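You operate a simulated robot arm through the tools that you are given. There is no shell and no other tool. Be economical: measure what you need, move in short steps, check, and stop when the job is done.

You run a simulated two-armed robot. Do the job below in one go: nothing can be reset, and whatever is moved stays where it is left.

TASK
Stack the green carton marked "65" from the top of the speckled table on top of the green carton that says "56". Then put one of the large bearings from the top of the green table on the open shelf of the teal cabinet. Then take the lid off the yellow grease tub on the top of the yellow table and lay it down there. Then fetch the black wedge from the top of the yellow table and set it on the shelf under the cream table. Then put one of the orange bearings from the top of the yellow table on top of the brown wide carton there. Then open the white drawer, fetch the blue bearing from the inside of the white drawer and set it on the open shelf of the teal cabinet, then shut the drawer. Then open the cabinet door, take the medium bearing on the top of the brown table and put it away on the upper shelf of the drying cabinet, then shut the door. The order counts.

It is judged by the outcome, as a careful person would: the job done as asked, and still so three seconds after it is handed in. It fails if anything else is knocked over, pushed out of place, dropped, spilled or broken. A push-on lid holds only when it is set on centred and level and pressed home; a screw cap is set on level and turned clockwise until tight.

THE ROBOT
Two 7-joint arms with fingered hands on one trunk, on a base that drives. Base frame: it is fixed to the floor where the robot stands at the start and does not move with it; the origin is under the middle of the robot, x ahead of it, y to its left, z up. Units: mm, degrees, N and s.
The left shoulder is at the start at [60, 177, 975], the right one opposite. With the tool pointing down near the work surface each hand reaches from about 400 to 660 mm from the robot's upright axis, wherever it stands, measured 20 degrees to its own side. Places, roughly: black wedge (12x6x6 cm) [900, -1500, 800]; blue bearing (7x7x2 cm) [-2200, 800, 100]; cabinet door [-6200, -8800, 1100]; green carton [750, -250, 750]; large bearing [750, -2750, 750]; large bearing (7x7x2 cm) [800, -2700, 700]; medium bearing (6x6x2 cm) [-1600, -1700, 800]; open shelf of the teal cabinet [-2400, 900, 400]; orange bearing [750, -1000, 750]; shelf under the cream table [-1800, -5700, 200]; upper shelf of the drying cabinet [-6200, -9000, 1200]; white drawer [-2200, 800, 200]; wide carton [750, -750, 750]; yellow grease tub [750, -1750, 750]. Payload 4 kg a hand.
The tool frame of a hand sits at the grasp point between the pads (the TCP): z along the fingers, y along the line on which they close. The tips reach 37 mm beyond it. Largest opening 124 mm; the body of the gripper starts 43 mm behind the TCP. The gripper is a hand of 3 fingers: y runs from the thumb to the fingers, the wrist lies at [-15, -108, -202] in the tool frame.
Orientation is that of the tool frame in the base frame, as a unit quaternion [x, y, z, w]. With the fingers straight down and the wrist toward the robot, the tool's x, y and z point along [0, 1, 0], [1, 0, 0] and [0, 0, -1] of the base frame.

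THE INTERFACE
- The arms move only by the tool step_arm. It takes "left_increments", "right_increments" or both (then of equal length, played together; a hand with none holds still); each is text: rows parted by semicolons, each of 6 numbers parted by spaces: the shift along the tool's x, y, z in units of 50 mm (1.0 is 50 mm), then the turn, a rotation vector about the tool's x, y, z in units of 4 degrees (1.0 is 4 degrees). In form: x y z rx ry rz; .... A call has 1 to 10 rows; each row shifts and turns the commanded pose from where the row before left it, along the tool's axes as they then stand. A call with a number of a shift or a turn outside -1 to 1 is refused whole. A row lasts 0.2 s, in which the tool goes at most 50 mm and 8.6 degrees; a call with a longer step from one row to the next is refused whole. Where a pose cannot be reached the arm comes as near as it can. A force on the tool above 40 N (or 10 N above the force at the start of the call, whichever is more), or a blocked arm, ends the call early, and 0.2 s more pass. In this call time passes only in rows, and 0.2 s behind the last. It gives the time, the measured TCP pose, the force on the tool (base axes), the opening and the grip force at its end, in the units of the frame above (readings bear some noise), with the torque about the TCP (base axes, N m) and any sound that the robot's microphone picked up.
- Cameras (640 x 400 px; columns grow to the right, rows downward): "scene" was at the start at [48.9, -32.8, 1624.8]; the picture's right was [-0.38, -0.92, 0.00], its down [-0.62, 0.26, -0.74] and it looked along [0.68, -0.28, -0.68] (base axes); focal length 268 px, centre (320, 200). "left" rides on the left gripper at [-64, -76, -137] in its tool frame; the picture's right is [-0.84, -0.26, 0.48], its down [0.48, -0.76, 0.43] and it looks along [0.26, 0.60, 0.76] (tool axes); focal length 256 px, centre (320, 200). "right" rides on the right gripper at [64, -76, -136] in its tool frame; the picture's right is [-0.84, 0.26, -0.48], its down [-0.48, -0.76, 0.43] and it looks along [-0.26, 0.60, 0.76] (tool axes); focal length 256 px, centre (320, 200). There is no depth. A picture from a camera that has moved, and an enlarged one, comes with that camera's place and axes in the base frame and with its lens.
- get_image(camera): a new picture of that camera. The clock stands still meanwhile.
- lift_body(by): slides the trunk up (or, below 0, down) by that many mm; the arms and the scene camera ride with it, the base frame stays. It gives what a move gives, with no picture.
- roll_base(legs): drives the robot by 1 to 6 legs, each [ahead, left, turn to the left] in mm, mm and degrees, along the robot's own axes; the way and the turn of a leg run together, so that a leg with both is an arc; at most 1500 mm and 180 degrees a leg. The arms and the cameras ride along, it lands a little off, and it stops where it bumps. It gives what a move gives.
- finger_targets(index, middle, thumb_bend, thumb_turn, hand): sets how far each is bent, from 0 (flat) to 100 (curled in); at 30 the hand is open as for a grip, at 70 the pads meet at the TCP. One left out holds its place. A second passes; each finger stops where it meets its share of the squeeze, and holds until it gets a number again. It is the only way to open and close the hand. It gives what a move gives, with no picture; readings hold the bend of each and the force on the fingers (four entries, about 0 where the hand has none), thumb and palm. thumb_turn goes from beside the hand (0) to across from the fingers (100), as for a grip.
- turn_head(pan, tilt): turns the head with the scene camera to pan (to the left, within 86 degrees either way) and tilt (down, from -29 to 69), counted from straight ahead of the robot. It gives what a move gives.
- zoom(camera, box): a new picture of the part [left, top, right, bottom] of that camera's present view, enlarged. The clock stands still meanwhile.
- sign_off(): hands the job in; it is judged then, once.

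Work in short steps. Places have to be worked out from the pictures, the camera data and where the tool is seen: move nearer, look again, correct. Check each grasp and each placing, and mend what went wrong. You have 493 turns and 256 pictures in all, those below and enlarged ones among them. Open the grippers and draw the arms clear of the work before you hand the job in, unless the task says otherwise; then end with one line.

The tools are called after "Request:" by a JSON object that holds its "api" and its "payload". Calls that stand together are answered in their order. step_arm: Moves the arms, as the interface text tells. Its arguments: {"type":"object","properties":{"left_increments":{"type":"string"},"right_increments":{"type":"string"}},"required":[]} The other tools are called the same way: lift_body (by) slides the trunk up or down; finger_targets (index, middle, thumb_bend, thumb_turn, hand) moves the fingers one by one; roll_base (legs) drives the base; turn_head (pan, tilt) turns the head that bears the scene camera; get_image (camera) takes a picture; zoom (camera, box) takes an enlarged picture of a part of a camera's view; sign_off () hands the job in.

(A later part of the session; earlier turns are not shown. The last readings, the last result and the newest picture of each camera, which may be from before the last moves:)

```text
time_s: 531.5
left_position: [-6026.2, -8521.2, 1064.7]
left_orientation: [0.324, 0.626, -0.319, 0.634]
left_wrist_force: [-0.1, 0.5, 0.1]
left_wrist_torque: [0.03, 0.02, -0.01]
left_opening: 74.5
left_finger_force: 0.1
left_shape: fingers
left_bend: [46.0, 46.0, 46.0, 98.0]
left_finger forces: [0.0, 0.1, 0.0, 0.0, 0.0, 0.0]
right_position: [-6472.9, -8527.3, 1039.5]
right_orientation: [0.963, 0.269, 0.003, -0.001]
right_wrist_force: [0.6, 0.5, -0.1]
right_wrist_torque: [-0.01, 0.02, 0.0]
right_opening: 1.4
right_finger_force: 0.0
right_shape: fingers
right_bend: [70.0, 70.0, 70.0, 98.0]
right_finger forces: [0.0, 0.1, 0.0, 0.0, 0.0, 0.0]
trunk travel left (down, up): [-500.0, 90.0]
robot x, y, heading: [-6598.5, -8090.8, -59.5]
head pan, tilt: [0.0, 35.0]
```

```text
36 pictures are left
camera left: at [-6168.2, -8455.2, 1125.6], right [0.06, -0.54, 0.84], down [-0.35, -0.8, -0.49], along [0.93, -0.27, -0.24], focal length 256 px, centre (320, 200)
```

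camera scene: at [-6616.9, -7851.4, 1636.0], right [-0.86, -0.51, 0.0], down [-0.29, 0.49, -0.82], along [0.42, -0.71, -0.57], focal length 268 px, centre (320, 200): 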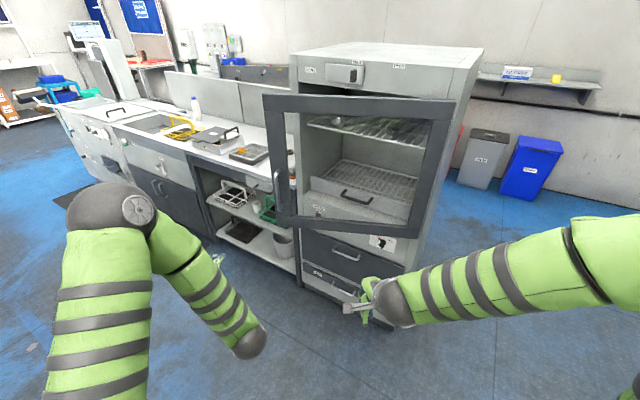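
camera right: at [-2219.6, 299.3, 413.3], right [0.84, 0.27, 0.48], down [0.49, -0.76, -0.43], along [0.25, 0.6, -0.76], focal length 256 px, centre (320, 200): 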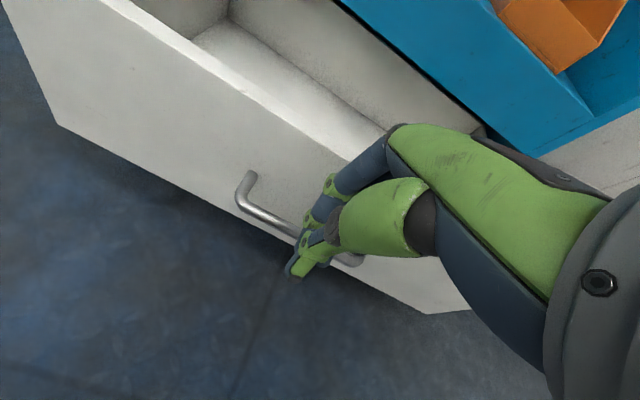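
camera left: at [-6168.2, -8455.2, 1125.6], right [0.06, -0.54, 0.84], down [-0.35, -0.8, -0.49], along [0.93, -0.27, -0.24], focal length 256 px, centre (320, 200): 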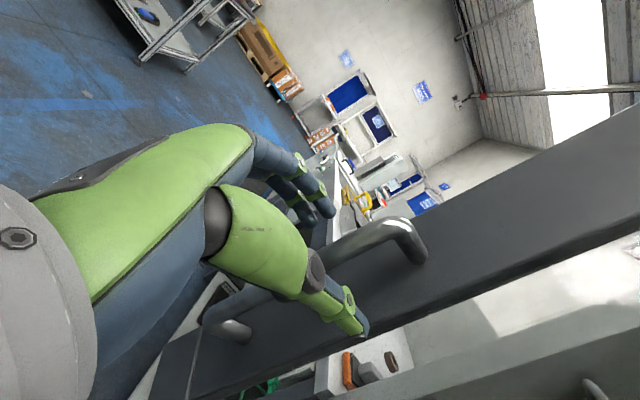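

Bar is 52 mm ahead and centred. Advance 25 mm and close.

Request:
{"api": "step_arm", "payload": {"left_increments": "0 0 0.3 0 0 0;0 0 0.22 0 0 0"}}

Request:
{"api": "finger_targets", "payload": {"hand": "left", "index": 62, "middle": 62, "thumb_bend": 62}}

Request:
{"api": "finger_targets", "payload": {"hand": "left", "index": 72, "middle": 76, "thumb_bend": 76}}

```text
time_s: 532.1
left_position: [-6010.6, -8541.6, 1064.8]
left_orientation: [0.324, 0.627, -0.318, 0.633]
left_wrist_force: [-0.1, 0.2, -0.8]
left_wrist_torque: [0.02, -0.02, 0.01]
left_opening: 74.7
left_finger_force: 0.1
left_shape: fingers
left_bend: [46.0, 46.0, 46.0, 98.0]
left_finger forces: [0.0, 0.1, 0.0, 0.0, 0.0, 0.0]
right_position: [-6474.2, -8526.9, 1039.8]
right_orientation: [0.963, 0.27, 0.002, -0.002]
right_wrist_force: [-0.1, 0.0, -0.3]
right_wrist_torque: [-0.03, 0.01, 0.04]
right_opening: 1.1
right_finger_force: 0.1
right_shape: fingers
right_bend: [70.0, 70.0, 70.0, 98.0]
right_finger forces: [0.0, 0.0, 0.1, 0.1, 0.1, 0.0]
trunk travel left (down, up): [-500.0, 90.0]
robot x, y, heading: [-6593.3, -8095.2, -59.2]
head pan, tilt: [0.0, 35.0]
```

```text
time_s: 533.1
left_position: [-6011.1, -8540.9, 1064.4]
left_orientation: [0.325, 0.625, -0.319, 0.634]
left_wrist_force: [-3.1, -2.0, -0.4]
left_wrist_torque: [0.02, -0.05, -0.06]
left_opening: 28.8
left_finger_force: 2.0
left_shape: fingers
left_bend: [62.0, 62.0, 61.0, 98.0]
left_finger forces: [0.0, 0.0, 0.0, 0.0, 3.9, 0.1]
right_position: [-6474.6, -8527.0, 1040.0]
right_orientation: [0.963, 0.269, 0.003, -0.001]
right_wrist_force: [-0.6, -0.1, 0.3]
right_wrist_torque: [0.01, 0.01, -0.01]
right_opening: 1.4
right_finger_force: 0.1
right_shape: fingers
right_bend: [70.0, 70.0, 70.0, 98.0]
right_finger forces: [0.0, 0.0, 0.0, 0.0, 0.0, 0.0]
trunk travel left (down, up): [-500.0, 90.0]
robot x, y, heading: [-6597.3, -8090.0, -59.4]
head pan, tilt: [0.0, 35.0]
```

```text
time_s: 534.1
left_position: [-6012.0, -8542.2, 1064.2]
left_orientation: [0.325, 0.625, -0.32, 0.633]
left_wrist_force: [-16.5, -7.4, -3.3]
left_wrist_torque: [0.12, -0.31, -0.45]
left_opening: 14.1
left_finger_force: 25.7
left_shape: fingers
left_bend: [71.0, 68.0, 64.0, 98.0]
left_finger forces: [5.1, 11.7, 0.2, 0.0, 34.6, 0.0]
right_position: [-6474.9, -8527.9, 1038.6]
right_orientation: [0.963, 0.27, 0.003, -0.001]
right_wrist_force: [0.3, -0.4, -0.8]
right_wrist_torque: [0.0, -0.02, -0.01]
right_opening: 1.3
right_finger_force: 0.0
right_shape: fingers
right_bend: [70.0, 70.0, 70.0, 98.0]
right_finger forces: [0.0, 0.0, 0.0, 0.1, 0.0, 0.0]
trunk travel left (down, up): [-500.0, 90.0]
robot x, y, heading: [-6596.1, -8088.5, -59.7]
head pan, tilt: [0.0, 35.0]
```

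Gripped. Swing robot and door together about the hinge in 8° legs.

Request:
{"api": "roll_base", "payload": {"legs": [[-38, -93, 8]]}}

Request:
{"api": "roll_base", "payload": {"legs": [[-38, -93, 8]]}}

Request:
{"api": "get_image", "payload": {"camera": "scene"}}

```text
time_s: 535.2
left_position: [-6052.8, -8477.2, 1063.6]
left_orientation: [0.281, 0.647, -0.273, 0.655]
left_wrist_force: [-13.6, -8.4, -5.0]
left_wrist_torque: [0.11, -0.23, -0.39]
left_opening: 14.0
left_finger_force: 25.3
left_shape: fingers
left_bend: [71.0, 72.0, 64.0, 98.0]
left_finger forces: [5.5, 11.9, 0.0, 0.1, 33.0, 0.0]
right_position: [-6514.8, -8526.2, 1040.8]
right_orientation: [0.942, 0.337, 0.004, -0.002]
right_wrist_force: [-0.3, -0.2, 0.2]
right_wrist_torque: [0.01, 0.0, -0.01]
right_opening: 1.2
right_finger_force: 0.1
right_shape: fingers
right_bend: [70.0, 70.0, 70.0, 98.0]
right_finger forces: [0.0, 0.0, 0.0, 0.1, 0.1, 0.0]
trunk travel left (down, up): [-500.0, 90.0]
robot x, y, heading: [-6693.4, -8112.3, -51.5]
head pan, tilt: [0.0, 35.0]
```

```text
time_s: 536.4
left_position: [-6102.4, -8417.3, 1063.6]
left_orientation: [0.234, 0.665, -0.226, 0.672]
left_wrist_force: [-13.6, -10.7, -3.7]
left_wrist_torque: [0.19, -0.23, -0.43]
left_opening: 14.0
left_finger_force: 25.1
left_shape: fingers
left_bend: [71.0, 72.0, 64.0, 97.0]
left_finger forces: [5.5, 11.7, 0.0, 0.0, 33.5, 0.0]
right_position: [-6550.3, -8534.2, 1039.5]
right_orientation: [0.915, 0.403, 0.003, -0.002]
right_wrist_force: [-0.1, 0.6, -0.4]
right_wrist_torque: [-0.01, 0.01, 0.02]
right_opening: 1.4
right_finger_force: 0.0
right_shape: fingers
right_bend: [70.0, 70.0, 70.0, 98.0]
right_finger forces: [0.1, 0.0, 0.0, 0.0, 0.0, 0.1]
trunk travel left (down, up): [-500.0, 90.0]
robot x, y, heading: [-6783.9, -8148.4, -43.2]
head pan, tilt: [0.0, 35.0]
```

```text
35 pictures are left
camera scene: at [-6743.5, -8191.0, 1636.0], right [-0.68, -0.73, 0.0], down [-0.42, 0.39, -0.82], along [0.6, -0.56, -0.57], focal length 268 px, centre (320, 200)
```

scene: 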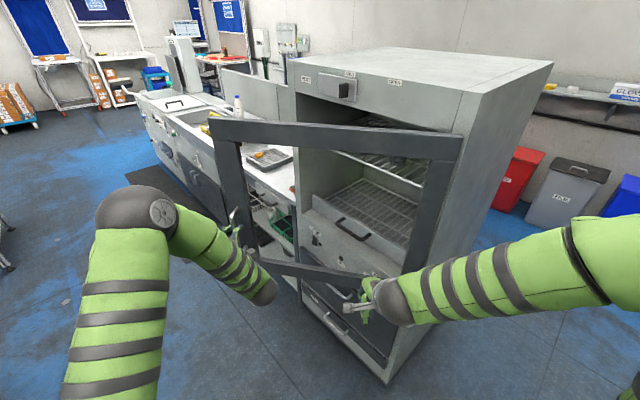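

The door follows smoothly. Continue with 10° legs toward ~90°.

Request:
{"api": "roll_base", "payload": {"legs": [[-48, -116, 10]]}}

Request:
{"api": "roll_base", "payload": {"legs": [[-48, -116, 10]]}}

Request:
{"api": "roll_base", "payload": {"legs": [[-48, -116, 10]]}}

Request:
{"api": "get_image", "payload": {"camera": "scene"}}

```text
time_s: 537.6
left_position: [-6172.7, -8357.6, 1063.3]
left_orientation: [0.176, 0.683, -0.167, 0.689]
left_wrist_force: [-3.3, -3.6, -2.6]
left_wrist_torque: [0.16, -0.16, -0.09]
left_opening: 12.8
left_finger_force: 23.5
left_shape: fingers
left_bend: [71.0, 66.0, 66.0, 97.0]
left_finger forces: [7.1, 14.3, 0.0, 0.0, 26.3, 0.1]
right_position: [-6596.8, -8547.1, 1039.1]
right_orientation: [0.877, 0.48, 0.003, -0.002]
right_wrist_force: [-0.4, 0.6, -0.1]
right_wrist_torque: [-0.02, -0.02, -0.03]
right_opening: 1.4
right_finger_force: 0.0
right_shape: fingers
right_bend: [70.0, 70.0, 70.0, 98.0]
right_finger forces: [0.0, 0.1, 0.0, 0.1, 0.1, 0.0]
trunk travel left (down, up): [-500.0, 90.0]
robot x, y, heading: [-6890.8, -8209.2, -33.1]
head pan, tilt: [0.0, 35.0]
```

```text
time_s: 538.9
left_position: [-6256.4, -8307.2, 1063.2]
left_orientation: [0.114, 0.696, -0.106, 0.701]
left_wrist_force: [8.1, 11.6, 0.1]
left_wrist_torque: [0.16, -0.1, 0.42]
left_opening: 11.0
left_finger_force: 21.4
left_shape: fingers
left_bend: [64.0, 64.0, 68.0, 97.0]
left_finger forces: [9.3, 16.9, 0.0, 0.0, 15.8, 0.0]
right_position: [-6638.9, -8571.3, 1040.1]
right_orientation: [0.832, 0.554, 0.002, -0.001]
right_wrist_force: [-0.2, -0.3, 0.1]
right_wrist_torque: [-0.01, 0.0, 0.01]
right_opening: 1.3
right_finger_force: 0.2
right_shape: fingers
right_bend: [70.0, 70.0, 70.0, 98.0]
right_finger forces: [0.1, 0.0, 0.0, 0.1, 0.0, 0.0]
trunk travel left (down, up): [-500.0, 90.0]
robot x, y, heading: [-6992.6, -8289.4, -23.3]
head pan, tilt: [0.0, 35.0]
```

```text
time_s: 540.2
left_position: [-6345.3, -8272.8, 1062.8]
left_orientation: [0.051, 0.704, -0.042, 0.707]
left_wrist_force: [10.0, 24.9, -0.1]
left_wrist_torque: [0.13, -0.03, 0.68]
left_opening: 9.2
left_finger_force: 20.3
left_shape: fingers
left_bend: [62.0, 62.0, 69.0, 97.0]
left_finger forces: [11.9, 17.4, 0.0, 0.1, 10.3, 0.0]
right_position: [-6677.2, -8599.9, 1040.3]
right_orientation: [0.78, 0.625, 0.001, -0.002]
right_wrist_force: [0.3, 0.5, -0.1]
right_wrist_torque: [0.01, 0.0, 0.01]
right_opening: 1.4
right_finger_force: 0.1
right_shape: fingers
right_bend: [70.0, 70.0, 70.0, 98.0]
right_finger forces: [0.0, 0.0, 0.1, 0.1, 0.1, 0.1]
trunk travel left (down, up): [-500.0, 90.0]
robot x, y, heading: [-7073.3, -8387.6, -13.1]
head pan, tilt: [0.0, 35.0]
```

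```text
34 pictures are left
camera scene: at [-7014.3, -8397.8, 1636.0], right [-0.23, -0.97, 0.0], down [-0.56, 0.13, -0.82], along [0.8, -0.19, -0.57], focal length 268 px, centre (320, 200)
```

scene: 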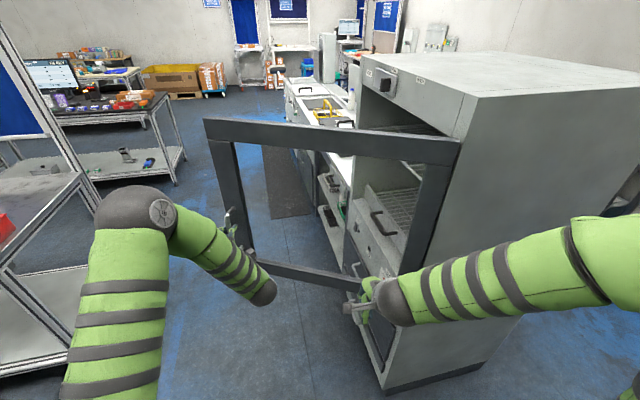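

Door is ~72° open; slight radial pull, so correct a little and do two more legs.

Request:
{"api": "roll_base", "payload": {"legs": [[-38, -78, 8]]}}

Request:
{"api": "roll_base", "payload": {"legs": [[-40, -86, 9]]}}

```text
time_s: 541.3
left_position: [-6419.1, -8245.0, 1062.4]
left_orientation: [0.004, 0.706, 0.006, 0.708]
left_wrist_force: [-0.5, -0.9, -0.8]
left_wrist_torque: [0.23, -0.1, 0.01]
left_opening: 10.9
left_finger_force: 24.2
left_shape: fingers
left_bend: [66.0, 65.0, 67.0, 97.0]
left_finger forces: [8.8, 14.6, 0.0, 0.0, 24.2, 0.0]
right_position: [-6701.0, -8615.1, 1039.3]
right_orientation: [0.735, 0.678, 0.002, -0.002]
right_wrist_force: [0.1, -0.3, 0.4]
right_wrist_torque: [0.0, -0.01, 0.01]
right_opening: 1.3
right_finger_force: 0.1
right_shape: fingers
right_bend: [70.0, 70.0, 70.0, 98.0]
right_finger forces: [0.1, 0.1, 0.1, 0.0, 0.1, 0.0]
trunk travel left (down, up): [-500.0, 90.0]
robot x, y, heading: [-7125.7, -8456.2, -5.3]
head pan, tilt: [0.0, 35.0]
```

```text
time_s: 542.4
left_position: [-6502.1, -8227.3, 1063.7]
left_orientation: [-0.05, 0.704, 0.062, 0.705]
left_wrist_force: [-3.0, -25.6, -2.2]
left_wrist_torque: [0.27, -0.22, -0.67]
left_opening: 14.4
left_finger_force: 28.2
left_shape: fingers
left_bend: [71.0, 71.0, 64.0, 97.0]
left_finger forces: [5.0, 10.9, 0.0, 0.1, 39.9, 0.1]
right_position: [-6722.9, -8635.7, 1040.4]
right_orientation: [0.68, 0.733, 0.003, -0.003]
right_wrist_force: [0.4, 0.0, -0.2]
right_wrist_torque: [0.0, 0.05, 0.02]
right_opening: 1.1
right_finger_force: 0.0
right_shape: fingers
right_bend: [70.0, 70.0, 70.0, 98.0]
right_finger forces: [0.1, 0.0, 0.0, 0.0, 0.0, 0.0]
trunk travel left (down, up): [-500.0, 90.0]
robot x, y, heading: [-7163.2, -8546.2, 3.7]
head pan, tilt: [0.0, 35.0]
```

Door is ~88° open. Release the handle, back away, and verify.

Request:
{"api": "finger_targets", "payload": {"hand": "left", "index": 44, "middle": 44, "thumb_bend": 44}}

Request:
{"api": "roll_base", "payload": {"legs": [[-160, 0, 0]]}}

Request:
{"api": "get_image", "payload": {"camera": "scene"}}

```text
time_s: 543.4
left_position: [-6501.5, -8226.5, 1063.6]
left_orientation: [-0.051, 0.704, 0.059, 0.706]
left_wrist_force: [0.2, -0.1, -0.4]
left_wrist_torque: [-0.02, -0.01, 0.03]
left_opening: 80.4
left_finger_force: 0.1
left_shape: fingers
left_bend: [44.0, 44.0, 44.0, 97.0]
left_finger forces: [0.0, 0.0, 0.0, 0.1, 0.0, 0.0]
right_position: [-6723.0, -8632.9, 1039.9]
right_orientation: [0.679, 0.734, 0.002, -0.002]
right_wrist_force: [0.1, 0.7, -1.0]
right_wrist_torque: [0.0, -0.01, -0.01]
right_opening: 1.6
right_finger_force: 0.0
right_shape: fingers
right_bend: [70.0, 70.0, 70.0, 98.0]
right_finger forces: [0.1, 0.0, 0.0, 0.0, 0.1, 0.0]
trunk travel left (down, up): [-500.0, 90.0]
robot x, y, heading: [-7162.3, -8542.8, 3.6]
head pan, tilt: [0.0, 35.0]
```

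```text
time_s: 544.8
left_position: [-6664.4, -8234.7, 1064.0]
left_orientation: [-0.051, 0.704, 0.06, 0.706]
left_wrist_force: [-0.1, 0.0, 1.1]
left_wrist_torque: [-0.02, 0.0, 0.02]
left_opening: 80.4
left_finger_force: 0.0
left_shape: fingers
left_bend: [44.0, 44.0, 44.0, 97.0]
left_finger forces: [0.0, 0.0, 0.1, 0.0, 0.0, 0.0]
right_position: [-6885.5, -8642.8, 1039.3]
right_orientation: [0.68, 0.734, 0.002, -0.002]
right_wrist_force: [0.2, -0.5, -0.6]
right_wrist_torque: [0.01, -0.01, 0.0]
right_opening: 1.2
right_finger_force: 0.1
right_shape: fingers
right_bend: [70.0, 70.0, 70.0, 98.0]
right_finger forces: [0.0, 0.1, 0.0, 0.0, 0.0, 0.1]
trunk travel left (down, up): [-500.0, 90.0]
robot x, y, heading: [-7326.5, -8550.4, 3.6]
head pan, tilt: [0.0, 35.0]
```

```text
33 pictures are left
camera scene: at [-7267.9, -8550.5, 1636.1], right [0.06, -1.0, 0.0], down [-0.57, -0.04, -0.82], along [0.82, 0.05, -0.57], focal length 268 px, centre (320, 200)
```

scene: 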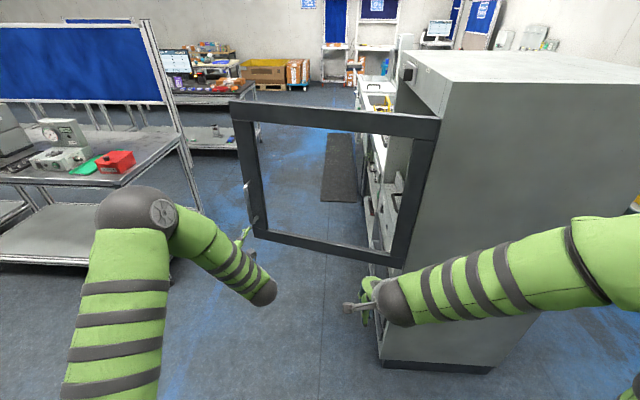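

Door stays open. Restore the left hand to its normal downward pose (≈123° reverse rotation).

Request:
{"api": "step_arm", "payload": {"left_increments": "0 0 0 0.97 0.87 0.955;0 0 0 0.97 0.87 0.955;0 0 0 0.97 0.87 0.955;0 0 0 0.97 0.87 0.955;0 0 0 0.97 0.87 0.955;0 0 0 0.97 0.87 0.955;0 0 0 0.97 0.87 0.955;0 0 0 0.97 0.87 0.955;0 0 0 0.97 0.87 0.955;0 0 0 0.97 0.87 0.955"}}

Request:
{"api": "step_arm", "payload": {"left_increments": "0 0 0 0.97 0.87 0.955;0 0 0 0.97 0.87 0.955;0 0 0 0.97 0.87 0.955;0 0 0 0.97 0.87 0.955;0 0 0 0.97 0.87 0.955;0 0 0 0.97 0.87 0.955;0 0 0 0.97 0.87 0.955;0 0 0 0.97 0.87 0.955;0 0 0 0.97 0.87 0.955"}}

```text
time_s: 547.0
left_position: [-6662.2, -8235.7, 1062.9]
left_orientation: [0.39, 0.833, 0.033, 0.391]
left_wrist_force: [0.1, -0.5, -0.2]
left_wrist_torque: [-0.01, -0.03, 0.03]
left_opening: 80.6
left_finger_force: 0.1
left_shape: fingers
left_bend: [44.0, 44.0, 44.0, 98.0]
left_finger forces: [0.0, 0.0, 0.0, 0.1, 0.0, 0.0]
right_position: [-6884.9, -8643.1, 1039.0]
right_orientation: [0.679, 0.734, 0.002, -0.002]
right_wrist_force: [-0.2, 0.0, -0.5]
right_wrist_torque: [-0.01, -0.01, -0.01]
right_opening: 1.4
right_finger_force: 0.1
right_shape: fingers
right_bend: [70.0, 70.0, 70.0, 98.0]
right_finger forces: [0.1, 0.0, 0.0, 0.0, 0.0, 0.0]
trunk travel left (down, up): [-500.0, 90.0]
robot x, y, heading: [-7324.3, -8552.8, 3.7]
head pan, tilt: [0.0, 35.0]
```

```text
time_s: 549.0
left_position: [-6662.7, -8235.2, 1062.9]
left_orientation: [0.685, 0.728, 0.0, 0.0]
left_wrist_force: [-0.5, -0.3, -0.2]
left_wrist_torque: [0.01, 0.03, 0.01]
left_opening: 80.7
left_finger_force: 0.0
left_shape: fingers
left_bend: [44.0, 44.0, 44.0, 98.0]
left_finger forces: [0.0, 0.0, 0.0, 0.0, 0.0, 0.1]
right_position: [-6884.7, -8643.0, 1040.1]
right_orientation: [0.679, 0.734, 0.002, -0.002]
right_wrist_force: [0.3, 0.0, 0.5]
right_wrist_torque: [0.01, -0.01, 0.0]
right_opening: 1.3
right_finger_force: 0.0
right_shape: fingers
right_bend: [70.0, 70.0, 70.0, 98.0]
right_finger forces: [0.0, 0.0, 0.1, 0.0, 0.1, 0.0]
trunk travel left (down, up): [-500.0, 90.0]
robot x, y, heading: [-7329.2, -8551.9, 3.8]
head pan, tilt: [0.0, 35.0]
```

Both hands normal. Drive out along y≈-7870 toward the main aisle.

Request:
{"api": "roll_base", "payload": {"legs": [[0, 690, -3.8], [1400, 0, 0], [1400, 0, 0], [1000, 0, 0]]}}

```text
time_s: 552.6
left_position: [-6668.8, -7613.3, 1063.0]
left_orientation: [0.7, 0.714, 0.001, 0.001]
left_wrist_force: [-0.1, 0.7, -0.1]
left_wrist_torque: [-0.03, -0.01, 0.0]
left_opening: 80.8
left_finger_force: 0.0
left_shape: fingers
left_bend: [44.0, 44.0, 44.0, 98.0]
left_finger forces: [0.0, 0.0, 0.0, 0.0, 0.0, 0.0]
right_position: [-6909.1, -8012.8, 1041.0]
right_orientation: [0.695, 0.719, 0.002, -0.003]
right_wrist_force: [0.1, 0.0, 1.0]
right_wrist_torque: [0.03, 0.03, -0.01]
right_opening: 1.5
right_finger_force: 0.2
right_shape: fingers
right_bend: [70.0, 70.0, 70.0, 98.0]
right_finger forces: [0.0, 0.1, 0.0, 0.1, 0.0, 0.1]
trunk travel left (down, up): [-500.0, 90.0]
robot x, y, heading: [-7345.4, -7900.4, 1.0]
head pan, tilt: [0.0, 35.0]
stopped in leg 1: the robot was blocked; the commanded pose is now the measured one
```

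Blocked on the left (likely the purple table). Look before moving.

Request:
{"api": "turn_head", "payload": {"pan": 60, "tilt": 45}}

Request:
{"api": "get_image", "payload": {"camera": "scene"}}

```text
time_s: 553.9
left_position: [-6669.0, -7611.8, 1063.1]
left_orientation: [0.7, 0.714, 0.0, 0.002]
left_wrist_force: [0.9, 0.7, -0.2]
left_wrist_torque: [0.0, -0.01, -0.02]
left_opening: 80.8
left_finger_force: 0.0
left_shape: fingers
left_bend: [44.0, 44.0, 44.0, 98.0]
left_finger forces: [0.1, 0.0, 0.0, 0.0, 0.0, 0.1]
right_position: [-6910.0, -8010.4, 1040.6]
right_orientation: [0.696, 0.718, 0.002, -0.002]
right_wrist_force: [0.2, -0.6, -0.3]
right_wrist_torque: [-0.01, 0.03, 0.0]
right_opening: 1.6
right_finger_force: 0.0
right_shape: fingers
right_bend: [70.0, 70.0, 70.0, 98.0]
right_finger forces: [0.0, 0.0, 0.1, 0.0, 0.1, 0.0]
trunk travel left (down, up): [-500.0, 90.0]
robot x, y, heading: [-7348.4, -7897.3, 1.1]
head pan, tilt: [60.0, 45.0]
```

```text
32 pictures are left
camera scene: at [-7335.1, -7831.3, 1621.2], right [0.87, -0.49, 0.0], down [-0.34, -0.62, -0.71], along [0.34, 0.62, -0.71], focal length 268 px, centre (320, 200)
```

scene: 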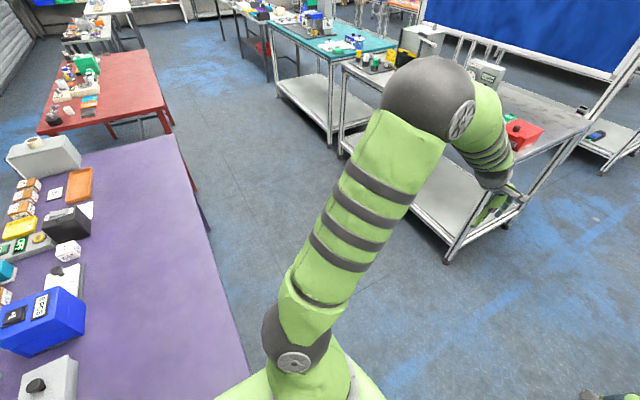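

It's the purple table beside me; its items look undisturbed. Move right 60, then ahead along y≈-7960.

Request:
{"api": "roll_base", "payload": {"legs": [[0, -70, -1], [1400, 0, 0], [1400, 0, 0], [1000, 0, 0]]}}

```text
time_s: 572.9
left_position: [-2876.4, -7653.5, 1061.8]
left_orientation: [0.699, 0.715, 0.0, 0.001]
left_wrist_force: [-0.4, 0.8, 1.0]
left_wrist_torque: [0.01, 0.0, -0.01]
left_opening: 80.5
left_finger_force: 0.0
left_shape: fingers
left_bend: [44.0, 44.0, 44.0, 98.0]
left_finger forces: [0.0, 0.0, 0.0, 0.0, 0.1, 0.0]
right_position: [-3116.4, -8050.6, 1040.3]
right_orientation: [0.695, 0.719, 0.002, -0.001]
right_wrist_force: [0.2, -0.8, 0.1]
right_wrist_torque: [-0.02, 0.01, 0.02]
right_opening: 1.2
right_finger_force: 0.1
right_shape: fingers
right_bend: [70.0, 70.0, 70.0, 98.0]
right_finger forces: [0.0, 0.0, 0.0, 0.0, 0.1, 0.1]
trunk travel left (down, up): [-500.0, 90.0]
robot x, y, heading: [-3555.8, -7943.5, 1.2]
head pan, tilt: [60.0, 45.0]
```

Request:
{"api": "roll_base", "payload": {"legs": [[1350, 0, -1.2], [1300, 0, 0], [0, 0, 90]]}}

Request:
{"api": "turn_head", "payload": {"pan": 0, "tilt": 20}}

Request:
{"api": "get_image", "payload": {"camera": "scene"}}

```text
time_s: 589.7
left_position: [-1195.1, -7214.8, 1062.6]
left_orientation: [-0.025, 1.0, 0.001, 0.001]
left_wrist_force: [-0.6, -0.4, -0.4]
left_wrist_torque: [-0.02, 0.0, 0.0]
left_opening: 80.8
left_finger_force: 0.1
left_shape: fingers
left_bend: [44.0, 44.0, 44.0, 98.0]
left_finger forces: [0.0, 0.0, 0.0, 0.0, 0.1, 0.0]
right_position: [-790.4, -7442.0, 1040.3]
right_orientation: [-0.031, 1.0, 0.0, -0.002]
right_wrist_force: [0.8, -0.4, -0.2]
right_wrist_torque: [0.04, -0.02, -0.01]
right_opening: 1.4
right_finger_force: 0.1
right_shape: fingers
right_bend: [70.0, 70.0, 70.0, 98.0]
right_finger forces: [0.0, 0.1, 0.0, 0.0, 0.0, 0.1]
trunk travel left (down, up): [-500.0, 90.0]
robot x, y, heading: [-886.4, -7881.8, 92.7]
head pan, tilt: [60.0, 45.0]
```

```text
time_s: 591.0
left_position: [-1195.3, -7214.0, 1062.4]
left_orientation: [-0.024, 1.0, 0.001, 0.001]
left_wrist_force: [0.0, 0.3, -0.1]
left_wrist_torque: [-0.02, 0.01, 0.03]
left_opening: 80.6
left_finger_force: 0.1
left_shape: fingers
left_bend: [44.0, 44.0, 44.0, 98.0]
left_finger forces: [0.1, 0.0, 0.0, 0.0, 0.0, 0.0]
right_position: [-790.5, -7443.4, 1040.3]
right_orientation: [-0.03, 1.0, 0.001, -0.003]
right_wrist_force: [0.9, -0.2, 0.8]
right_wrist_torque: [0.0, 0.03, 0.01]
right_opening: 1.5
right_finger_force: 0.0
right_shape: fingers
right_bend: [70.0, 70.0, 70.0, 98.0]
right_finger forces: [0.1, 0.0, 0.0, 0.0, 0.1, 0.0]
trunk travel left (down, up): [-500.0, 90.0]
robot x, y, heading: [-886.3, -7883.4, 92.7]
head pan, tilt: [0.0, 20.0]
```

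```text
31 pictures are left
camera scene: at [-888.1, -7820.1, 1659.9], right [1.0, 0.05, 0.0], down [0.02, -0.34, -0.94], along [-0.05, 0.94, -0.34], focal length 268 px, centre (320, 200)
```

scene: 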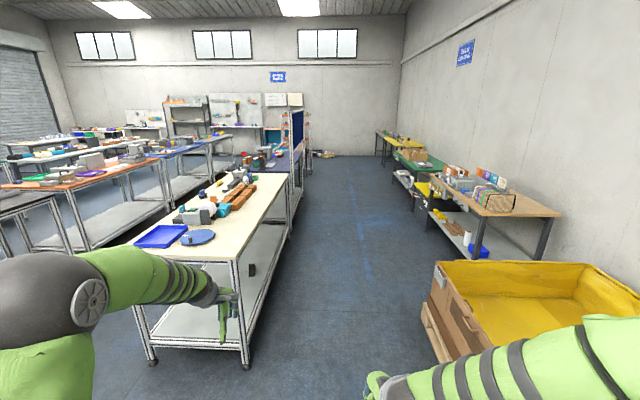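

Aisle is clear. Shift right 100 and drive up to y≈-1900, then face the brown table.

Request:
{"api": "roll_base", "payload": {"legs": [[0, -100, -2.7], [1490, 0, 0], [1490, 0, 0]]}}

Request:
{"api": "roll_base", "payload": {"legs": [[1490, 0, 0], [1490, 0, 0]]}}

```text
time_s: 605.9
left_position: [-1146.1, -4275.5, 1062.9]
left_orientation: [-0.019, 1.0, 0.001, 0.001]
left_wrist_force: [0.5, -0.2, 0.1]
left_wrist_torque: [0.04, 0.0, 0.0]
left_opening: 80.6
left_finger_force: 0.0
left_shape: fingers
left_bend: [44.0, 44.0, 44.0, 98.0]
left_finger forces: [0.0, 0.1, 0.0, 0.0, 0.0, 0.1]
right_position: [-743.6, -4508.2, 1039.5]
right_orientation: [-0.026, 1.0, 0.0, -0.002]
right_wrist_force: [0.1, 0.6, 0.3]
right_wrist_torque: [0.03, 0.02, 0.01]
right_opening: 1.1
right_finger_force: 0.0
right_shape: fingers
right_bend: [70.0, 70.0, 70.0, 98.0]
right_finger forces: [0.0, 0.1, 0.0, 0.0, 0.0, 0.1]
trunk travel left (down, up): [-500.0, 90.0]
robot x, y, heading: [-845.3, -4944.6, 92.0]
head pan, tilt: [0.0, 20.0]
```

```text
time_s: 620.3
left_position: [-1223.3, -1295.3, 1062.9]
left_orientation: [-0.012, 1.0, 0.001, 0.001]
left_wrist_force: [0.7, 0.0, 0.1]
left_wrist_torque: [-0.01, -0.04, -0.02]
left_opening: 80.6
left_finger_force: 0.0
left_shape: fingers
left_bend: [44.0, 44.0, 44.0, 98.0]
left_finger forces: [0.1, 0.0, 0.0, 0.1, 0.0, 0.0]
right_position: [-824.4, -1532.7, 1040.8]
right_orientation: [-0.019, 1.0, -0.001, -0.002]
right_wrist_force: [0.0, 0.6, -0.4]
right_wrist_torque: [0.01, -0.01, -0.01]
right_opening: 1.5
right_finger_force: 0.1
right_shape: fingers
right_bend: [70.0, 70.0, 70.0, 98.0]
right_finger forces: [0.0, 0.0, 0.0, 0.0, 0.0, 0.1]
trunk travel left (down, up): [-500.0, 90.0]
robot x, y, heading: [-927.9, -1971.1, 91.3]
head pan, tilt: [0.0, 20.0]
```

At (-928,-1971). Step away from the rack (right 150), then turn left to face the brown table.

Request:
{"api": "roll_base", "payload": {"legs": [[0, -150, 0], [0, 0, 88.7]]}}

Request:
{"api": "turn_head", "payload": {"pan": -10, "tilt": 42}}

Request:
{"api": "get_image", "payload": {"camera": "scene"}}

```text
time_s: 623.4
left_position: [-1361.9, -1533.5, 1064.2]
left_orientation: [-0.266, 0.964, -0.001, 0.004]
left_wrist_force: [13.3, -1.3, 3.0]
left_wrist_torque: [0.19, 0.37, -0.7]
left_opening: 80.7
left_finger_force: 6.9
left_shape: fingers
left_bend: [44.0, 46.0, 44.0, 98.0]
left_finger forces: [0.1, 13.8, 0.0, 0.1, 0.0, 0.0]
right_position: [-914.6, -1538.1, 1040.9]
right_orientation: [-0.289, 0.957, 0.0, -0.002]
right_wrist_force: [0.3, -0.4, 0.0]
right_wrist_torque: [-0.01, 0.0, 0.01]
right_opening: 1.3
right_finger_force: 0.1
right_shape: fingers
right_bend: [70.0, 70.0, 70.0, 98.0]
right_finger forces: [0.0, 0.0, 0.0, 0.1, 0.1, 0.0]
trunk travel left (down, up): [-500.0, 90.0]
robot x, y, heading: [-782.2, -1965.2, 122.8]
head pan, tilt: [0.0, 20.0]
stopped in leg 2: the force on the tool passed its limit at 54 N (the readings are from after the stop); the commanded pose is now the measured one
```

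```text
time_s: 624.2
left_position: [-1363.1, -1534.3, 1063.8]
left_orientation: [-0.268, 0.963, -0.002, 0.004]
left_wrist_force: [20.0, -0.9, 3.3]
left_wrist_torque: [0.21, 0.53, -1.06]
left_opening: 80.9
left_finger_force: 10.4
left_shape: fingers
left_bend: [44.0, 47.0, 44.0, 98.0]
left_finger forces: [0.0, 19.9, 0.0, 0.0, 0.0, 0.1]
right_position: [-915.2, -1535.6, 1040.4]
right_orientation: [-0.289, 0.957, -0.001, -0.003]
right_wrist_force: [0.4, -0.6, 0.6]
right_wrist_torque: [-0.01, 0.01, 0.03]
right_opening: 1.1
right_finger_force: 0.1
right_shape: fingers
right_bend: [70.0, 70.0, 70.0, 98.0]
right_finger forces: [0.1, 0.0, 0.0, 0.0, 0.1, 0.0]
trunk travel left (down, up): [-500.0, 90.0]
robot x, y, heading: [-777.6, -1965.6, 122.7]
head pan, tilt: [-10.0, 42.0]
```

```text
30 pictures are left
camera scene: at [-791.6, -1916.5, 1625.7], right [0.92, 0.39, 0.0], down [0.26, -0.62, -0.74], along [-0.29, 0.69, -0.67], focal length 268 px, centre (320, 200)
```

scene: 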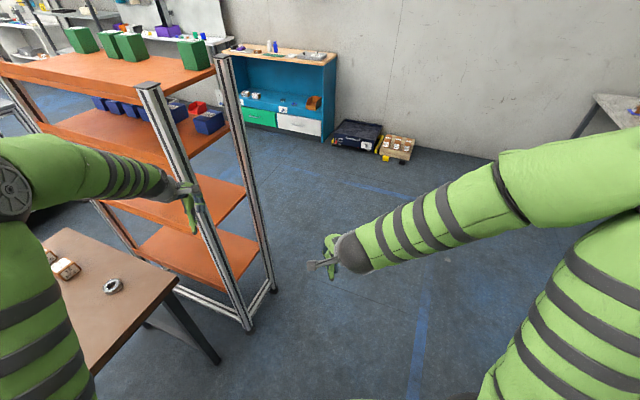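

The left hand touched the rack's post (nothing fell). Turn back 15°, retract the left hand toward the body.

Request:
{"api": "roll_base", "payload": {"legs": [[0, 0, -18]]}}

Request:
{"api": "step_arm", "payload": {"left_increments": "0 -0.9 0 0 0 0;0 -0.9 0 0 0 0;0 -0.9 0 0 0 0;0 -0.9 0 0 0 0;0 -0.6 0 0 0 0;-0.8 0 0 0 0 0;-0.8 0 0 0 0 0"}}

Request:
{"api": "roll_base", "payload": {"legs": [[0, -100, 0], [-250, 0, 0], [0, 0, 75]]}}

Request:
{"api": "get_image", "payload": {"camera": "scene"}}

```text
time_s: 625.7
left_position: [-1202.1, -1373.3, 1062.9]
left_orientation: [-0.112, 0.994, -0.003, 0.004]
left_wrist_force: [0.7, -0.2, -0.3]
left_wrist_torque: [0.03, 0.03, -0.01]
left_opening: 80.7
left_finger_force: 0.0
left_shape: fingers
left_bend: [44.0, 44.0, 44.0, 98.0]
left_finger forces: [0.0, 0.0, 0.0, 0.1, 0.1, 0.0]
right_position: [-775.0, -1517.4, 1040.7]
right_orientation: [-0.134, 0.991, 0.0, -0.002]
right_wrist_force: [0.0, -1.1, 0.3]
right_wrist_torque: [0.02, 0.03, -0.01]
right_opening: 1.2
right_finger_force: 0.0
right_shape: fingers
right_bend: [70.0, 70.0, 70.0, 98.0]
right_finger forces: [0.0, 0.0, 0.0, 0.0, 0.0, 0.1]
trunk travel left (down, up): [-500.0, 90.0]
robot x, y, heading: [-781.1, -1971.1, 104.7]
head pan, tilt: [-10.0, 42.0]
```

```text
time_s: 627.3
left_position: [-1075.1, -1560.1, 1065.0]
left_orientation: [-0.113, 0.994, -0.003, 0.004]
left_wrist_force: [-0.1, -0.2, 0.3]
left_wrist_torque: [0.01, 0.02, -0.03]
left_opening: 80.8
left_finger_force: 0.1
left_shape: fingers
left_bend: [44.0, 44.0, 44.0, 98.0]
left_finger forces: [0.0, 0.1, 0.0, 0.1, 0.0, 0.0]
right_position: [-774.2, -1516.8, 1039.8]
right_orientation: [-0.134, 0.991, 0.001, -0.002]
right_wrist_force: [0.4, -0.2, 0.5]
right_wrist_torque: [0.0, 0.02, 0.04]
right_opening: 1.3
right_finger_force: 0.0
right_shape: fingers
right_bend: [70.0, 70.0, 70.0, 98.0]
right_finger forces: [0.0, 0.0, 0.0, 0.0, 0.0, 0.0]
trunk travel left (down, up): [-500.0, 90.0]
robot x, y, heading: [-781.1, -1969.0, 104.5]
head pan, tilt: [-10.0, 42.0]
```

```text
time_s: 633.1
left_position: [-1088.4, -2367.5, 1064.6]
left_orientation: [-0.696, 0.718, 0.0, 0.004]
left_wrist_force: [-0.2, 0.3, 0.0]
left_wrist_torque: [-0.02, -0.02, 0.04]
left_opening: 80.8
left_finger_force: 0.1
left_shape: fingers
left_bend: [44.0, 44.0, 44.0, 98.0]
left_finger forces: [0.0, 0.1, 0.0, 0.0, 0.0, 0.0]
right_position: [-1053.4, -2066.2, 1039.8]
right_orientation: [0.71, -0.705, 0.002, 0.002]
right_wrist_force: [0.0, -0.2, -0.5]
right_wrist_torque: [0.02, 0.01, -0.01]
right_opening: 1.5
right_finger_force: 0.0
right_shape: fingers
right_bend: [70.0, 70.0, 70.0, 98.0]
right_finger forces: [0.1, 0.1, 0.0, 0.0, 0.0, 0.0]
trunk travel left (down, up): [-500.0, 90.0]
robot x, y, heading: [-618.8, -2185.2, 179.7]
head pan, tilt: [-10.0, 42.0]
```

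```text
29 pictures are left
camera scene: at [-670.5, -2171.9, 1625.5], right [0.18, 0.98, 0.0], down [0.66, -0.12, -0.74], along [-0.73, 0.13, -0.67], focal length 268 px, centre (320, 200)
```

scene: 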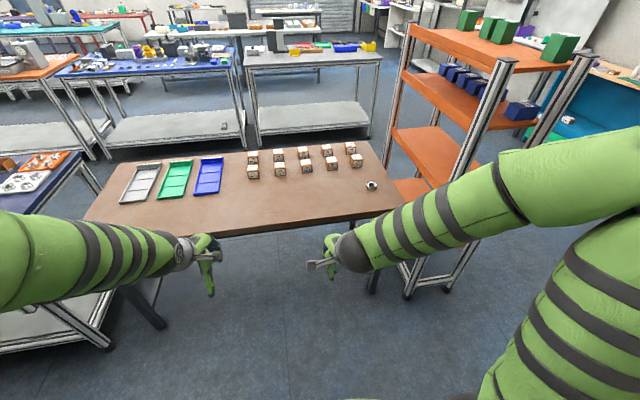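

Bearing ≈(-1640,-1744), top z≈789, next to the rack; I'll approach at 135° heading and use the left arm, keeping elbows clear of the rack.

Request:
{"api": "roll_base", "payload": {"legs": [[0, 0, -44.7], [400, 260, 0]]}}

Request:
{"api": "turn_head", "payload": {"pan": 5, "tilt": 50}}

Request:
{"api": "get_image", "payload": {"camera": "scene"}}

Request:
{"api": "get_image", "payload": {"camera": "left"}}

```text
time_s: 638.0
left_position: [-1554.7, -1887.8, 1063.2]
left_orientation: [-0.372, 0.928, -0.001, 0.004]
left_wrist_force: [-0.6, -0.6, 1.3]
left_wrist_torque: [-0.03, -0.02, 0.0]
left_opening: 81.0
left_finger_force: 0.1
left_shape: fingers
left_bend: [44.0, 44.0, 44.0, 98.0]
left_finger forces: [0.0, 0.0, 0.1, 0.1, 0.0, 0.1]
right_position: [-1318.6, -1697.5, 1040.1]
right_orientation: [-0.391, 0.921, -0.002, -0.002]
right_wrist_force: [-0.1, 0.3, 0.1]
right_wrist_torque: [-0.01, -0.01, -0.01]
right_opening: 1.0
right_finger_force: 0.0
right_shape: fingers
right_bend: [70.0, 70.0, 70.0, 98.0]
right_finger forces: [0.0, 0.1, 0.0, 0.1, 0.1, 0.1]
trunk travel left (down, up): [-500.0, 90.0]
robot x, y, heading: [-1089.9, -2090.6, 135.2]
head pan, tilt: [-10.0, 42.0]
```

```text
time_s: 638.7
left_position: [-1554.4, -1889.7, 1065.7]
left_orientation: [-0.371, 0.929, 0.0, 0.005]
left_wrist_force: [0.4, -0.5, 0.9]
left_wrist_torque: [0.02, 0.02, 0.01]
left_opening: 80.8
left_finger_force: 0.0
left_shape: fingers
left_bend: [44.0, 44.0, 44.0, 98.0]
left_finger forces: [0.0, 0.1, 0.0, 0.0, 0.0, 0.0]
right_position: [-1317.3, -1697.3, 1040.0]
right_orientation: [-0.39, 0.921, -0.001, -0.003]
right_wrist_force: [-0.6, 0.5, 0.1]
right_wrist_torque: [-0.01, 0.02, 0.0]
right_opening: 1.3
right_finger_force: 0.1
right_shape: fingers
right_bend: [70.0, 70.0, 70.0, 98.0]
right_finger forces: [0.0, 0.0, 0.0, 0.1, 0.0, 0.1]
trunk travel left (down, up): [-500.0, 90.0]
robot x, y, heading: [-1092.0, -2088.6, 135.2]
head pan, tilt: [5.0, 50.0]
```

```text
28 pictures are left
camera scene: at [-1128.3, -2060.2, 1614.3], right [0.64, 0.77, 0.0], down [0.59, -0.49, -0.64], along [-0.49, 0.41, -0.77], focal length 268 px, centre (320, 200)
```

scene: 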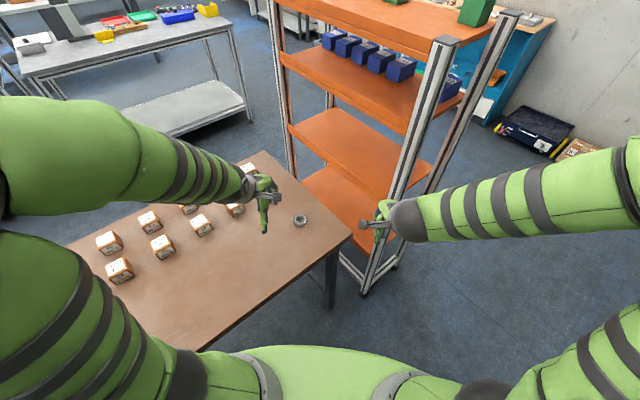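

```text
27 pictures are left
camera left: at [-1457.0, -1901.2, 1202.6], right [0.79, 0.39, -0.47], down [0.18, -0.88, -0.43], along [-0.59, 0.26, -0.77], focal length 256 px, centre (320, 200)
```

left: 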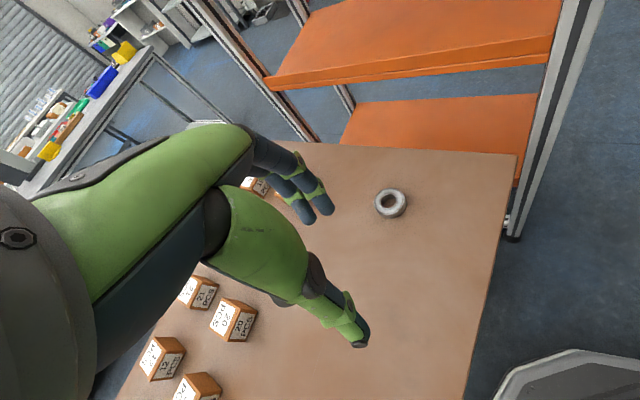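

Bearing ≈(-1621,-1746). Move the left hand over it and descend to z≈940.

Request:
{"api": "step_arm", "payload": {"left_increments": "-0.2 0.6 0.5 0 0 0;-0.2 0.6 0.5 0 0 0;-0.2 0.6 0.5 0 0 0;-0.2 0.6 0.5 0 0 0;-0.2 0.6 0.5 0 0 0"}}

Request:
{"api": "get_image", "payload": {"camera": "left"}}

```text
time_s: 639.9
left_position: [-1618.9, -1746.0, 940.6]
left_orientation: [-0.371, 0.928, -0.002, 0.004]
left_wrist_force: [0.1, -0.8, -0.2]
left_wrist_torque: [-0.02, -0.02, 0.0]
left_opening: 80.6
left_finger_force: 0.0
left_shape: fingers
left_bend: [44.0, 44.0, 44.0, 98.0]
left_finger forces: [0.1, 0.0, 0.0, 0.0, 0.1, 0.0]
right_position: [-1319.2, -1697.8, 1040.1]
right_orientation: [-0.39, 0.921, -0.002, -0.002]
right_wrist_force: [0.5, -0.2, 0.2]
right_wrist_torque: [-0.03, -0.01, -0.04]
right_opening: 1.2
right_finger_force: 0.0
right_shape: fingers
right_bend: [70.0, 70.0, 70.0, 98.0]
right_finger forces: [0.0, 0.0, 0.0, 0.1, 0.0, 0.0]
trunk travel left (down, up): [-500.0, 90.0]
robot x, y, heading: [-1090.4, -2084.3, 135.3]
head pan, tilt: [5.0, 50.0]
```

```text
26 pictures are left
camera left: at [-1522.8, -1758.3, 1077.7], right [0.79, 0.39, -0.47], down [0.18, -0.88, -0.43], along [-0.59, 0.26, -0.77], focal length 256 px, centre (320, 200)
```

left: 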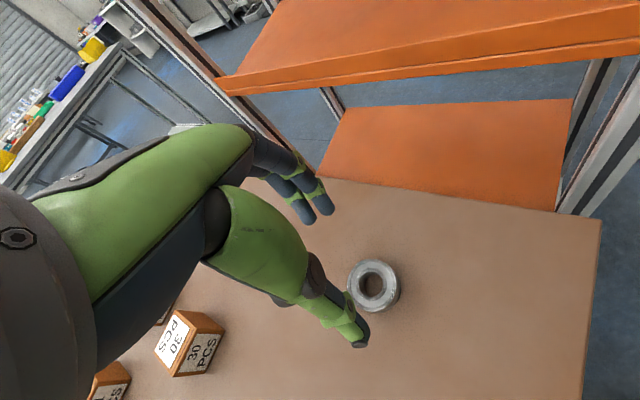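

Nearly centred; adjust 6 mm and descend to ≈826.

Request:
{"api": "step_arm", "payload": {"left_increments": "0.08 0.12 0.7 0 0 0;0 0 0.8 0 0 0;0 0 0.5 0 0 0;0 0 0.15 0 0 0;0 0 0.1 0 0 0"}}

Request:
{"api": "get_image", "payload": {"camera": "left"}}

```text
time_s: 641.0
left_position: [-1629.4, -1738.7, 839.9]
left_orientation: [-0.372, 0.928, 0.01, 0.003]
left_wrist_force: [2.7, -4.5, 23.8]
left_wrist_torque: [0.53, 0.45, 0.04]
left_opening: 77.5
left_finger_force: 12.0
left_shape: fingers
left_bend: [45.0, 45.0, 44.0, 98.0]
left_finger forces: [16.3, 6.4, 0.1, 0.0, 1.5, 0.0]
right_position: [-1317.7, -1699.1, 1041.0]
right_orientation: [-0.392, 0.92, -0.001, -0.003]
right_wrist_force: [-1.0, -0.4, -0.1]
right_wrist_torque: [-0.05, -0.02, 0.02]
right_opening: 1.4
right_finger_force: 0.0
right_shape: fingers
right_bend: [70.0, 70.0, 70.0, 98.0]
right_finger forces: [0.0, 0.0, 0.0, 0.0, 0.0, 0.1]
trunk travel left (down, up): [-500.0, 90.0]
robot x, y, heading: [-1093.9, -2086.3, 135.4]
head pan, tilt: [5.0, 50.0]
stopped in row 5 (left hand): the force on the tool passed its limit at 46 N (the readings are from after the stop); the commanded pose is now the measured one
```

```text
25 pictures are left
camera left: at [-1530.3, -1753.5, 976.2], right [0.78, 0.4, -0.48], down [0.17, -0.87, -0.45], along [-0.6, 0.27, -0.75], focal length 256 px, centre (320, 200)
```

left: 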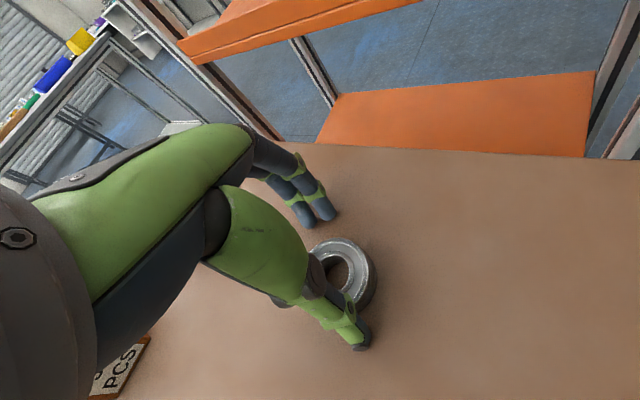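

Table reached (z≈797). Raise 5 mm, and close on the bearing.

Request:
{"api": "step_arm", "payload": {"left_increments": "0 0 -0.12 0 0 0"}}

Request:
{"api": "finger_targets", "payload": {"hand": "left", "index": 56, "middle": 56, "thumb_bend": 56}}

Request:
{"api": "finger_targets", "payload": {"hand": "left", "index": 65, "middle": 65, "thumb_bend": 65}}

Request:
{"api": "step_arm", "payload": {"left_increments": "0 0 -0.2 0 0 0;0 0 -0.4 0 0 0;0 0 -0.7 0 0 0"}}

Request:
{"api": "get_image", "payload": {"camera": "left"}}

```text
time_s: 641.4
left_position: [-1628.6, -1741.1, 841.5]
left_orientation: [-0.373, 0.928, 0.004, 0.003]
left_wrist_force: [-0.1, 0.6, 0.9]
left_wrist_torque: [0.0, 0.04, -0.02]
left_opening: 81.0
left_finger_force: 0.9
left_shape: fingers
left_bend: [44.0, 44.0, 44.0, 98.0]
left_finger forces: [0.0, 0.7, 0.0, 0.1, 0.1, 0.0]
right_position: [-1318.4, -1697.1, 1040.2]
right_orientation: [-0.391, 0.921, -0.002, -0.003]
right_wrist_force: [0.2, -1.1, 0.5]
right_wrist_torque: [0.0, 0.0, 0.0]
right_opening: 0.9
right_finger_force: 0.2
right_shape: fingers
right_bend: [70.0, 70.0, 70.0, 98.0]
right_finger forces: [0.1, 0.1, 0.1, 0.0, 0.0, 0.0]
trunk travel left (down, up): [-500.0, 90.0]
robot x, y, heading: [-1092.2, -2085.2, 135.3]
head pan, tilt: [5.0, 50.0]
```

```text
time_s: 642.4
left_position: [-1628.9, -1740.8, 842.5]
left_orientation: [-0.373, 0.928, 0.007, 0.003]
left_wrist_force: [-0.4, -0.2, -0.1]
left_wrist_torque: [0.01, -0.06, 0.01]
left_opening: 51.4
left_finger_force: 3.1
left_shape: fingers
left_bend: [54.0, 55.0, 55.0, 97.0]
left_finger forces: [2.2, 1.2, 0.1, 0.0, 3.0, 0.0]
right_position: [-1318.0, -1698.2, 1040.9]
right_orientation: [-0.392, 0.92, -0.001, -0.003]
right_wrist_force: [0.1, -0.8, -0.4]
right_wrist_torque: [0.01, 0.01, -0.02]
right_opening: 1.4
right_finger_force: 0.1
right_shape: fingers
right_bend: [70.0, 70.0, 70.0, 98.0]
right_finger forces: [0.0, 0.1, 0.0, 0.0, 0.1, 0.0]
trunk travel left (down, up): [-500.0, 90.0]
robot x, y, heading: [-1093.8, -2088.3, 135.1]
head pan, tilt: [5.0, 50.0]
```

```text
time_s: 643.4
left_position: [-1629.3, -1740.5, 843.6]
left_orientation: [-0.372, 0.928, 0.006, 0.003]
left_wrist_force: [-1.2, 0.5, 3.1]
left_wrist_torque: [0.16, 0.16, 0.04]
left_opening: 49.5
left_finger_force: 18.2
left_shape: fingers
left_bend: [57.0, 58.0, 58.0, 97.0]
left_finger forces: [10.1, 9.2, 0.0, 0.0, 17.3, 0.1]
right_position: [-1318.4, -1699.0, 1039.3]
right_orientation: [-0.391, 0.92, -0.001, -0.003]
right_wrist_force: [0.6, 0.3, 0.2]
right_wrist_torque: [0.0, -0.01, 0.02]
right_opening: 1.4
right_finger_force: 0.0
right_shape: fingers
right_bend: [70.0, 70.0, 70.0, 98.0]
right_finger forces: [0.0, 0.0, 0.0, 0.1, 0.0, 0.1]
trunk travel left (down, up): [-500.0, 90.0]
robot x, y, heading: [-1092.8, -2088.1, 135.1]
head pan, tilt: [5.0, 50.0]
```

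```text
time_s: 644.2
left_position: [-1629.1, -1742.0, 907.7]
left_orientation: [-0.371, 0.928, 0.008, 0.002]
left_wrist_force: [-0.1, 0.2, -1.5]
left_wrist_torque: [0.0, 0.03, -0.02]
left_opening: 49.6
left_finger_force: 17.7
left_shape: fingers
left_bend: [57.0, 59.0, 58.0, 96.0]
left_finger forces: [9.5, 8.2, 0.0, 0.1, 17.4, 0.0]
right_position: [-1318.1, -1698.4, 1041.1]
right_orientation: [-0.391, 0.92, -0.001, -0.002]
right_wrist_force: [-1.0, 0.0, 0.6]
right_wrist_torque: [-0.02, 0.0, 0.02]
right_opening: 1.2
right_finger_force: 0.1
right_shape: fingers
right_bend: [70.0, 70.0, 70.0, 98.0]
right_finger forces: [0.1, 0.0, 0.0, 0.0, 0.0, 0.1]
trunk travel left (down, up): [-500.0, 90.0]
robot x, y, heading: [-1091.8, -2084.7, 135.2]
head pan, tilt: [5.0, 50.0]
```

```text
24 pictures are left
camera left: at [-1529.8, -1755.3, 1043.6], right [0.78, 0.4, -0.48], down [0.18, -0.88, -0.45], along [-0.6, 0.27, -0.76], focal length 256 px, centre (320, 200)
```

left: 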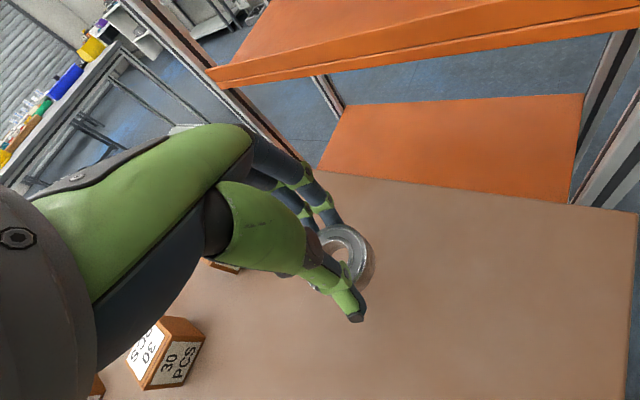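

Medium bearing held. Raise and retract it, back into the aisle and turn to face −y.

Request:
{"api": "step_arm", "payload": {"left_increments": "0 0 -0.9 0 0 0;0 0 -0.9 0 0 0;0 0 -0.9 0 0 0;0 -0.9 0 0 0 0;0 -0.9 0 0 0 0;0 -0.9 0 0 0 0;0 -0.9 0 0 0 0"}}

Request:
{"api": "roll_base", "payload": {"legs": [[-400, -147, 0], [0, 0, 135]]}}

```text
time_s: 645.8
left_position: [-1504.7, -1872.5, 1042.6]
left_orientation: [-0.372, 0.928, 0.007, 0.003]
left_wrist_force: [0.2, -1.0, -1.1]
left_wrist_torque: [0.03, 0.01, 0.01]
left_opening: 49.2
left_finger_force: 17.8
left_shape: fingers
left_bend: [57.0, 59.0, 58.0, 96.0]
left_finger forces: [9.6, 8.4, 0.0, 0.0, 17.3, 0.1]
right_position: [-1318.3, -1697.4, 1040.9]
right_orientation: [-0.39, 0.921, -0.001, -0.003]
right_wrist_force: [0.5, -0.2, 1.1]
right_wrist_torque: [-0.02, -0.01, 0.01]
right_opening: 1.1
right_finger_force: 0.1
right_shape: fingers
right_bend: [70.0, 70.0, 70.0, 98.0]
right_finger forces: [0.0, 0.0, 0.0, 0.0, 0.0, 0.0]
trunk travel left (down, up): [-500.0, 90.0]
robot x, y, heading: [-1091.0, -2085.4, 135.4]
head pan, tilt: [5.0, 50.0]
```

```text
time_s: 654.1
left_position: [-552.3, -2706.8, 1042.2]
left_orientation: [1.0, 0.004, -0.005, 0.006]
left_wrist_force: [-0.4, -0.7, -2.2]
left_wrist_torque: [0.02, -0.02, -0.03]
left_opening: 48.8
left_finger_force: 17.3
left_shape: fingers
left_bend: [57.0, 59.0, 59.0, 96.0]
left_finger forces: [9.2, 8.3, 0.0, 0.0, 16.8, 0.0]
right_position: [-808.0, -2703.3, 1040.0]
right_orientation: [1.0, 0.024, 0.002, 0.001]
right_wrist_force: [-0.6, 0.3, 0.4]
right_wrist_torque: [0.01, -0.01, 0.02]
right_opening: 1.2
right_finger_force: 0.0
right_shape: fingers
right_bend: [70.0, 70.0, 70.0, 98.0]
right_finger forces: [0.0, 0.0, 0.0, 0.0, 0.1, 0.0]
trunk travel left (down, up): [-500.0, 90.0]
robot x, y, heading: [-706.8, -2265.0, -88.1]
head pan, tilt: [5.0, 50.0]
```

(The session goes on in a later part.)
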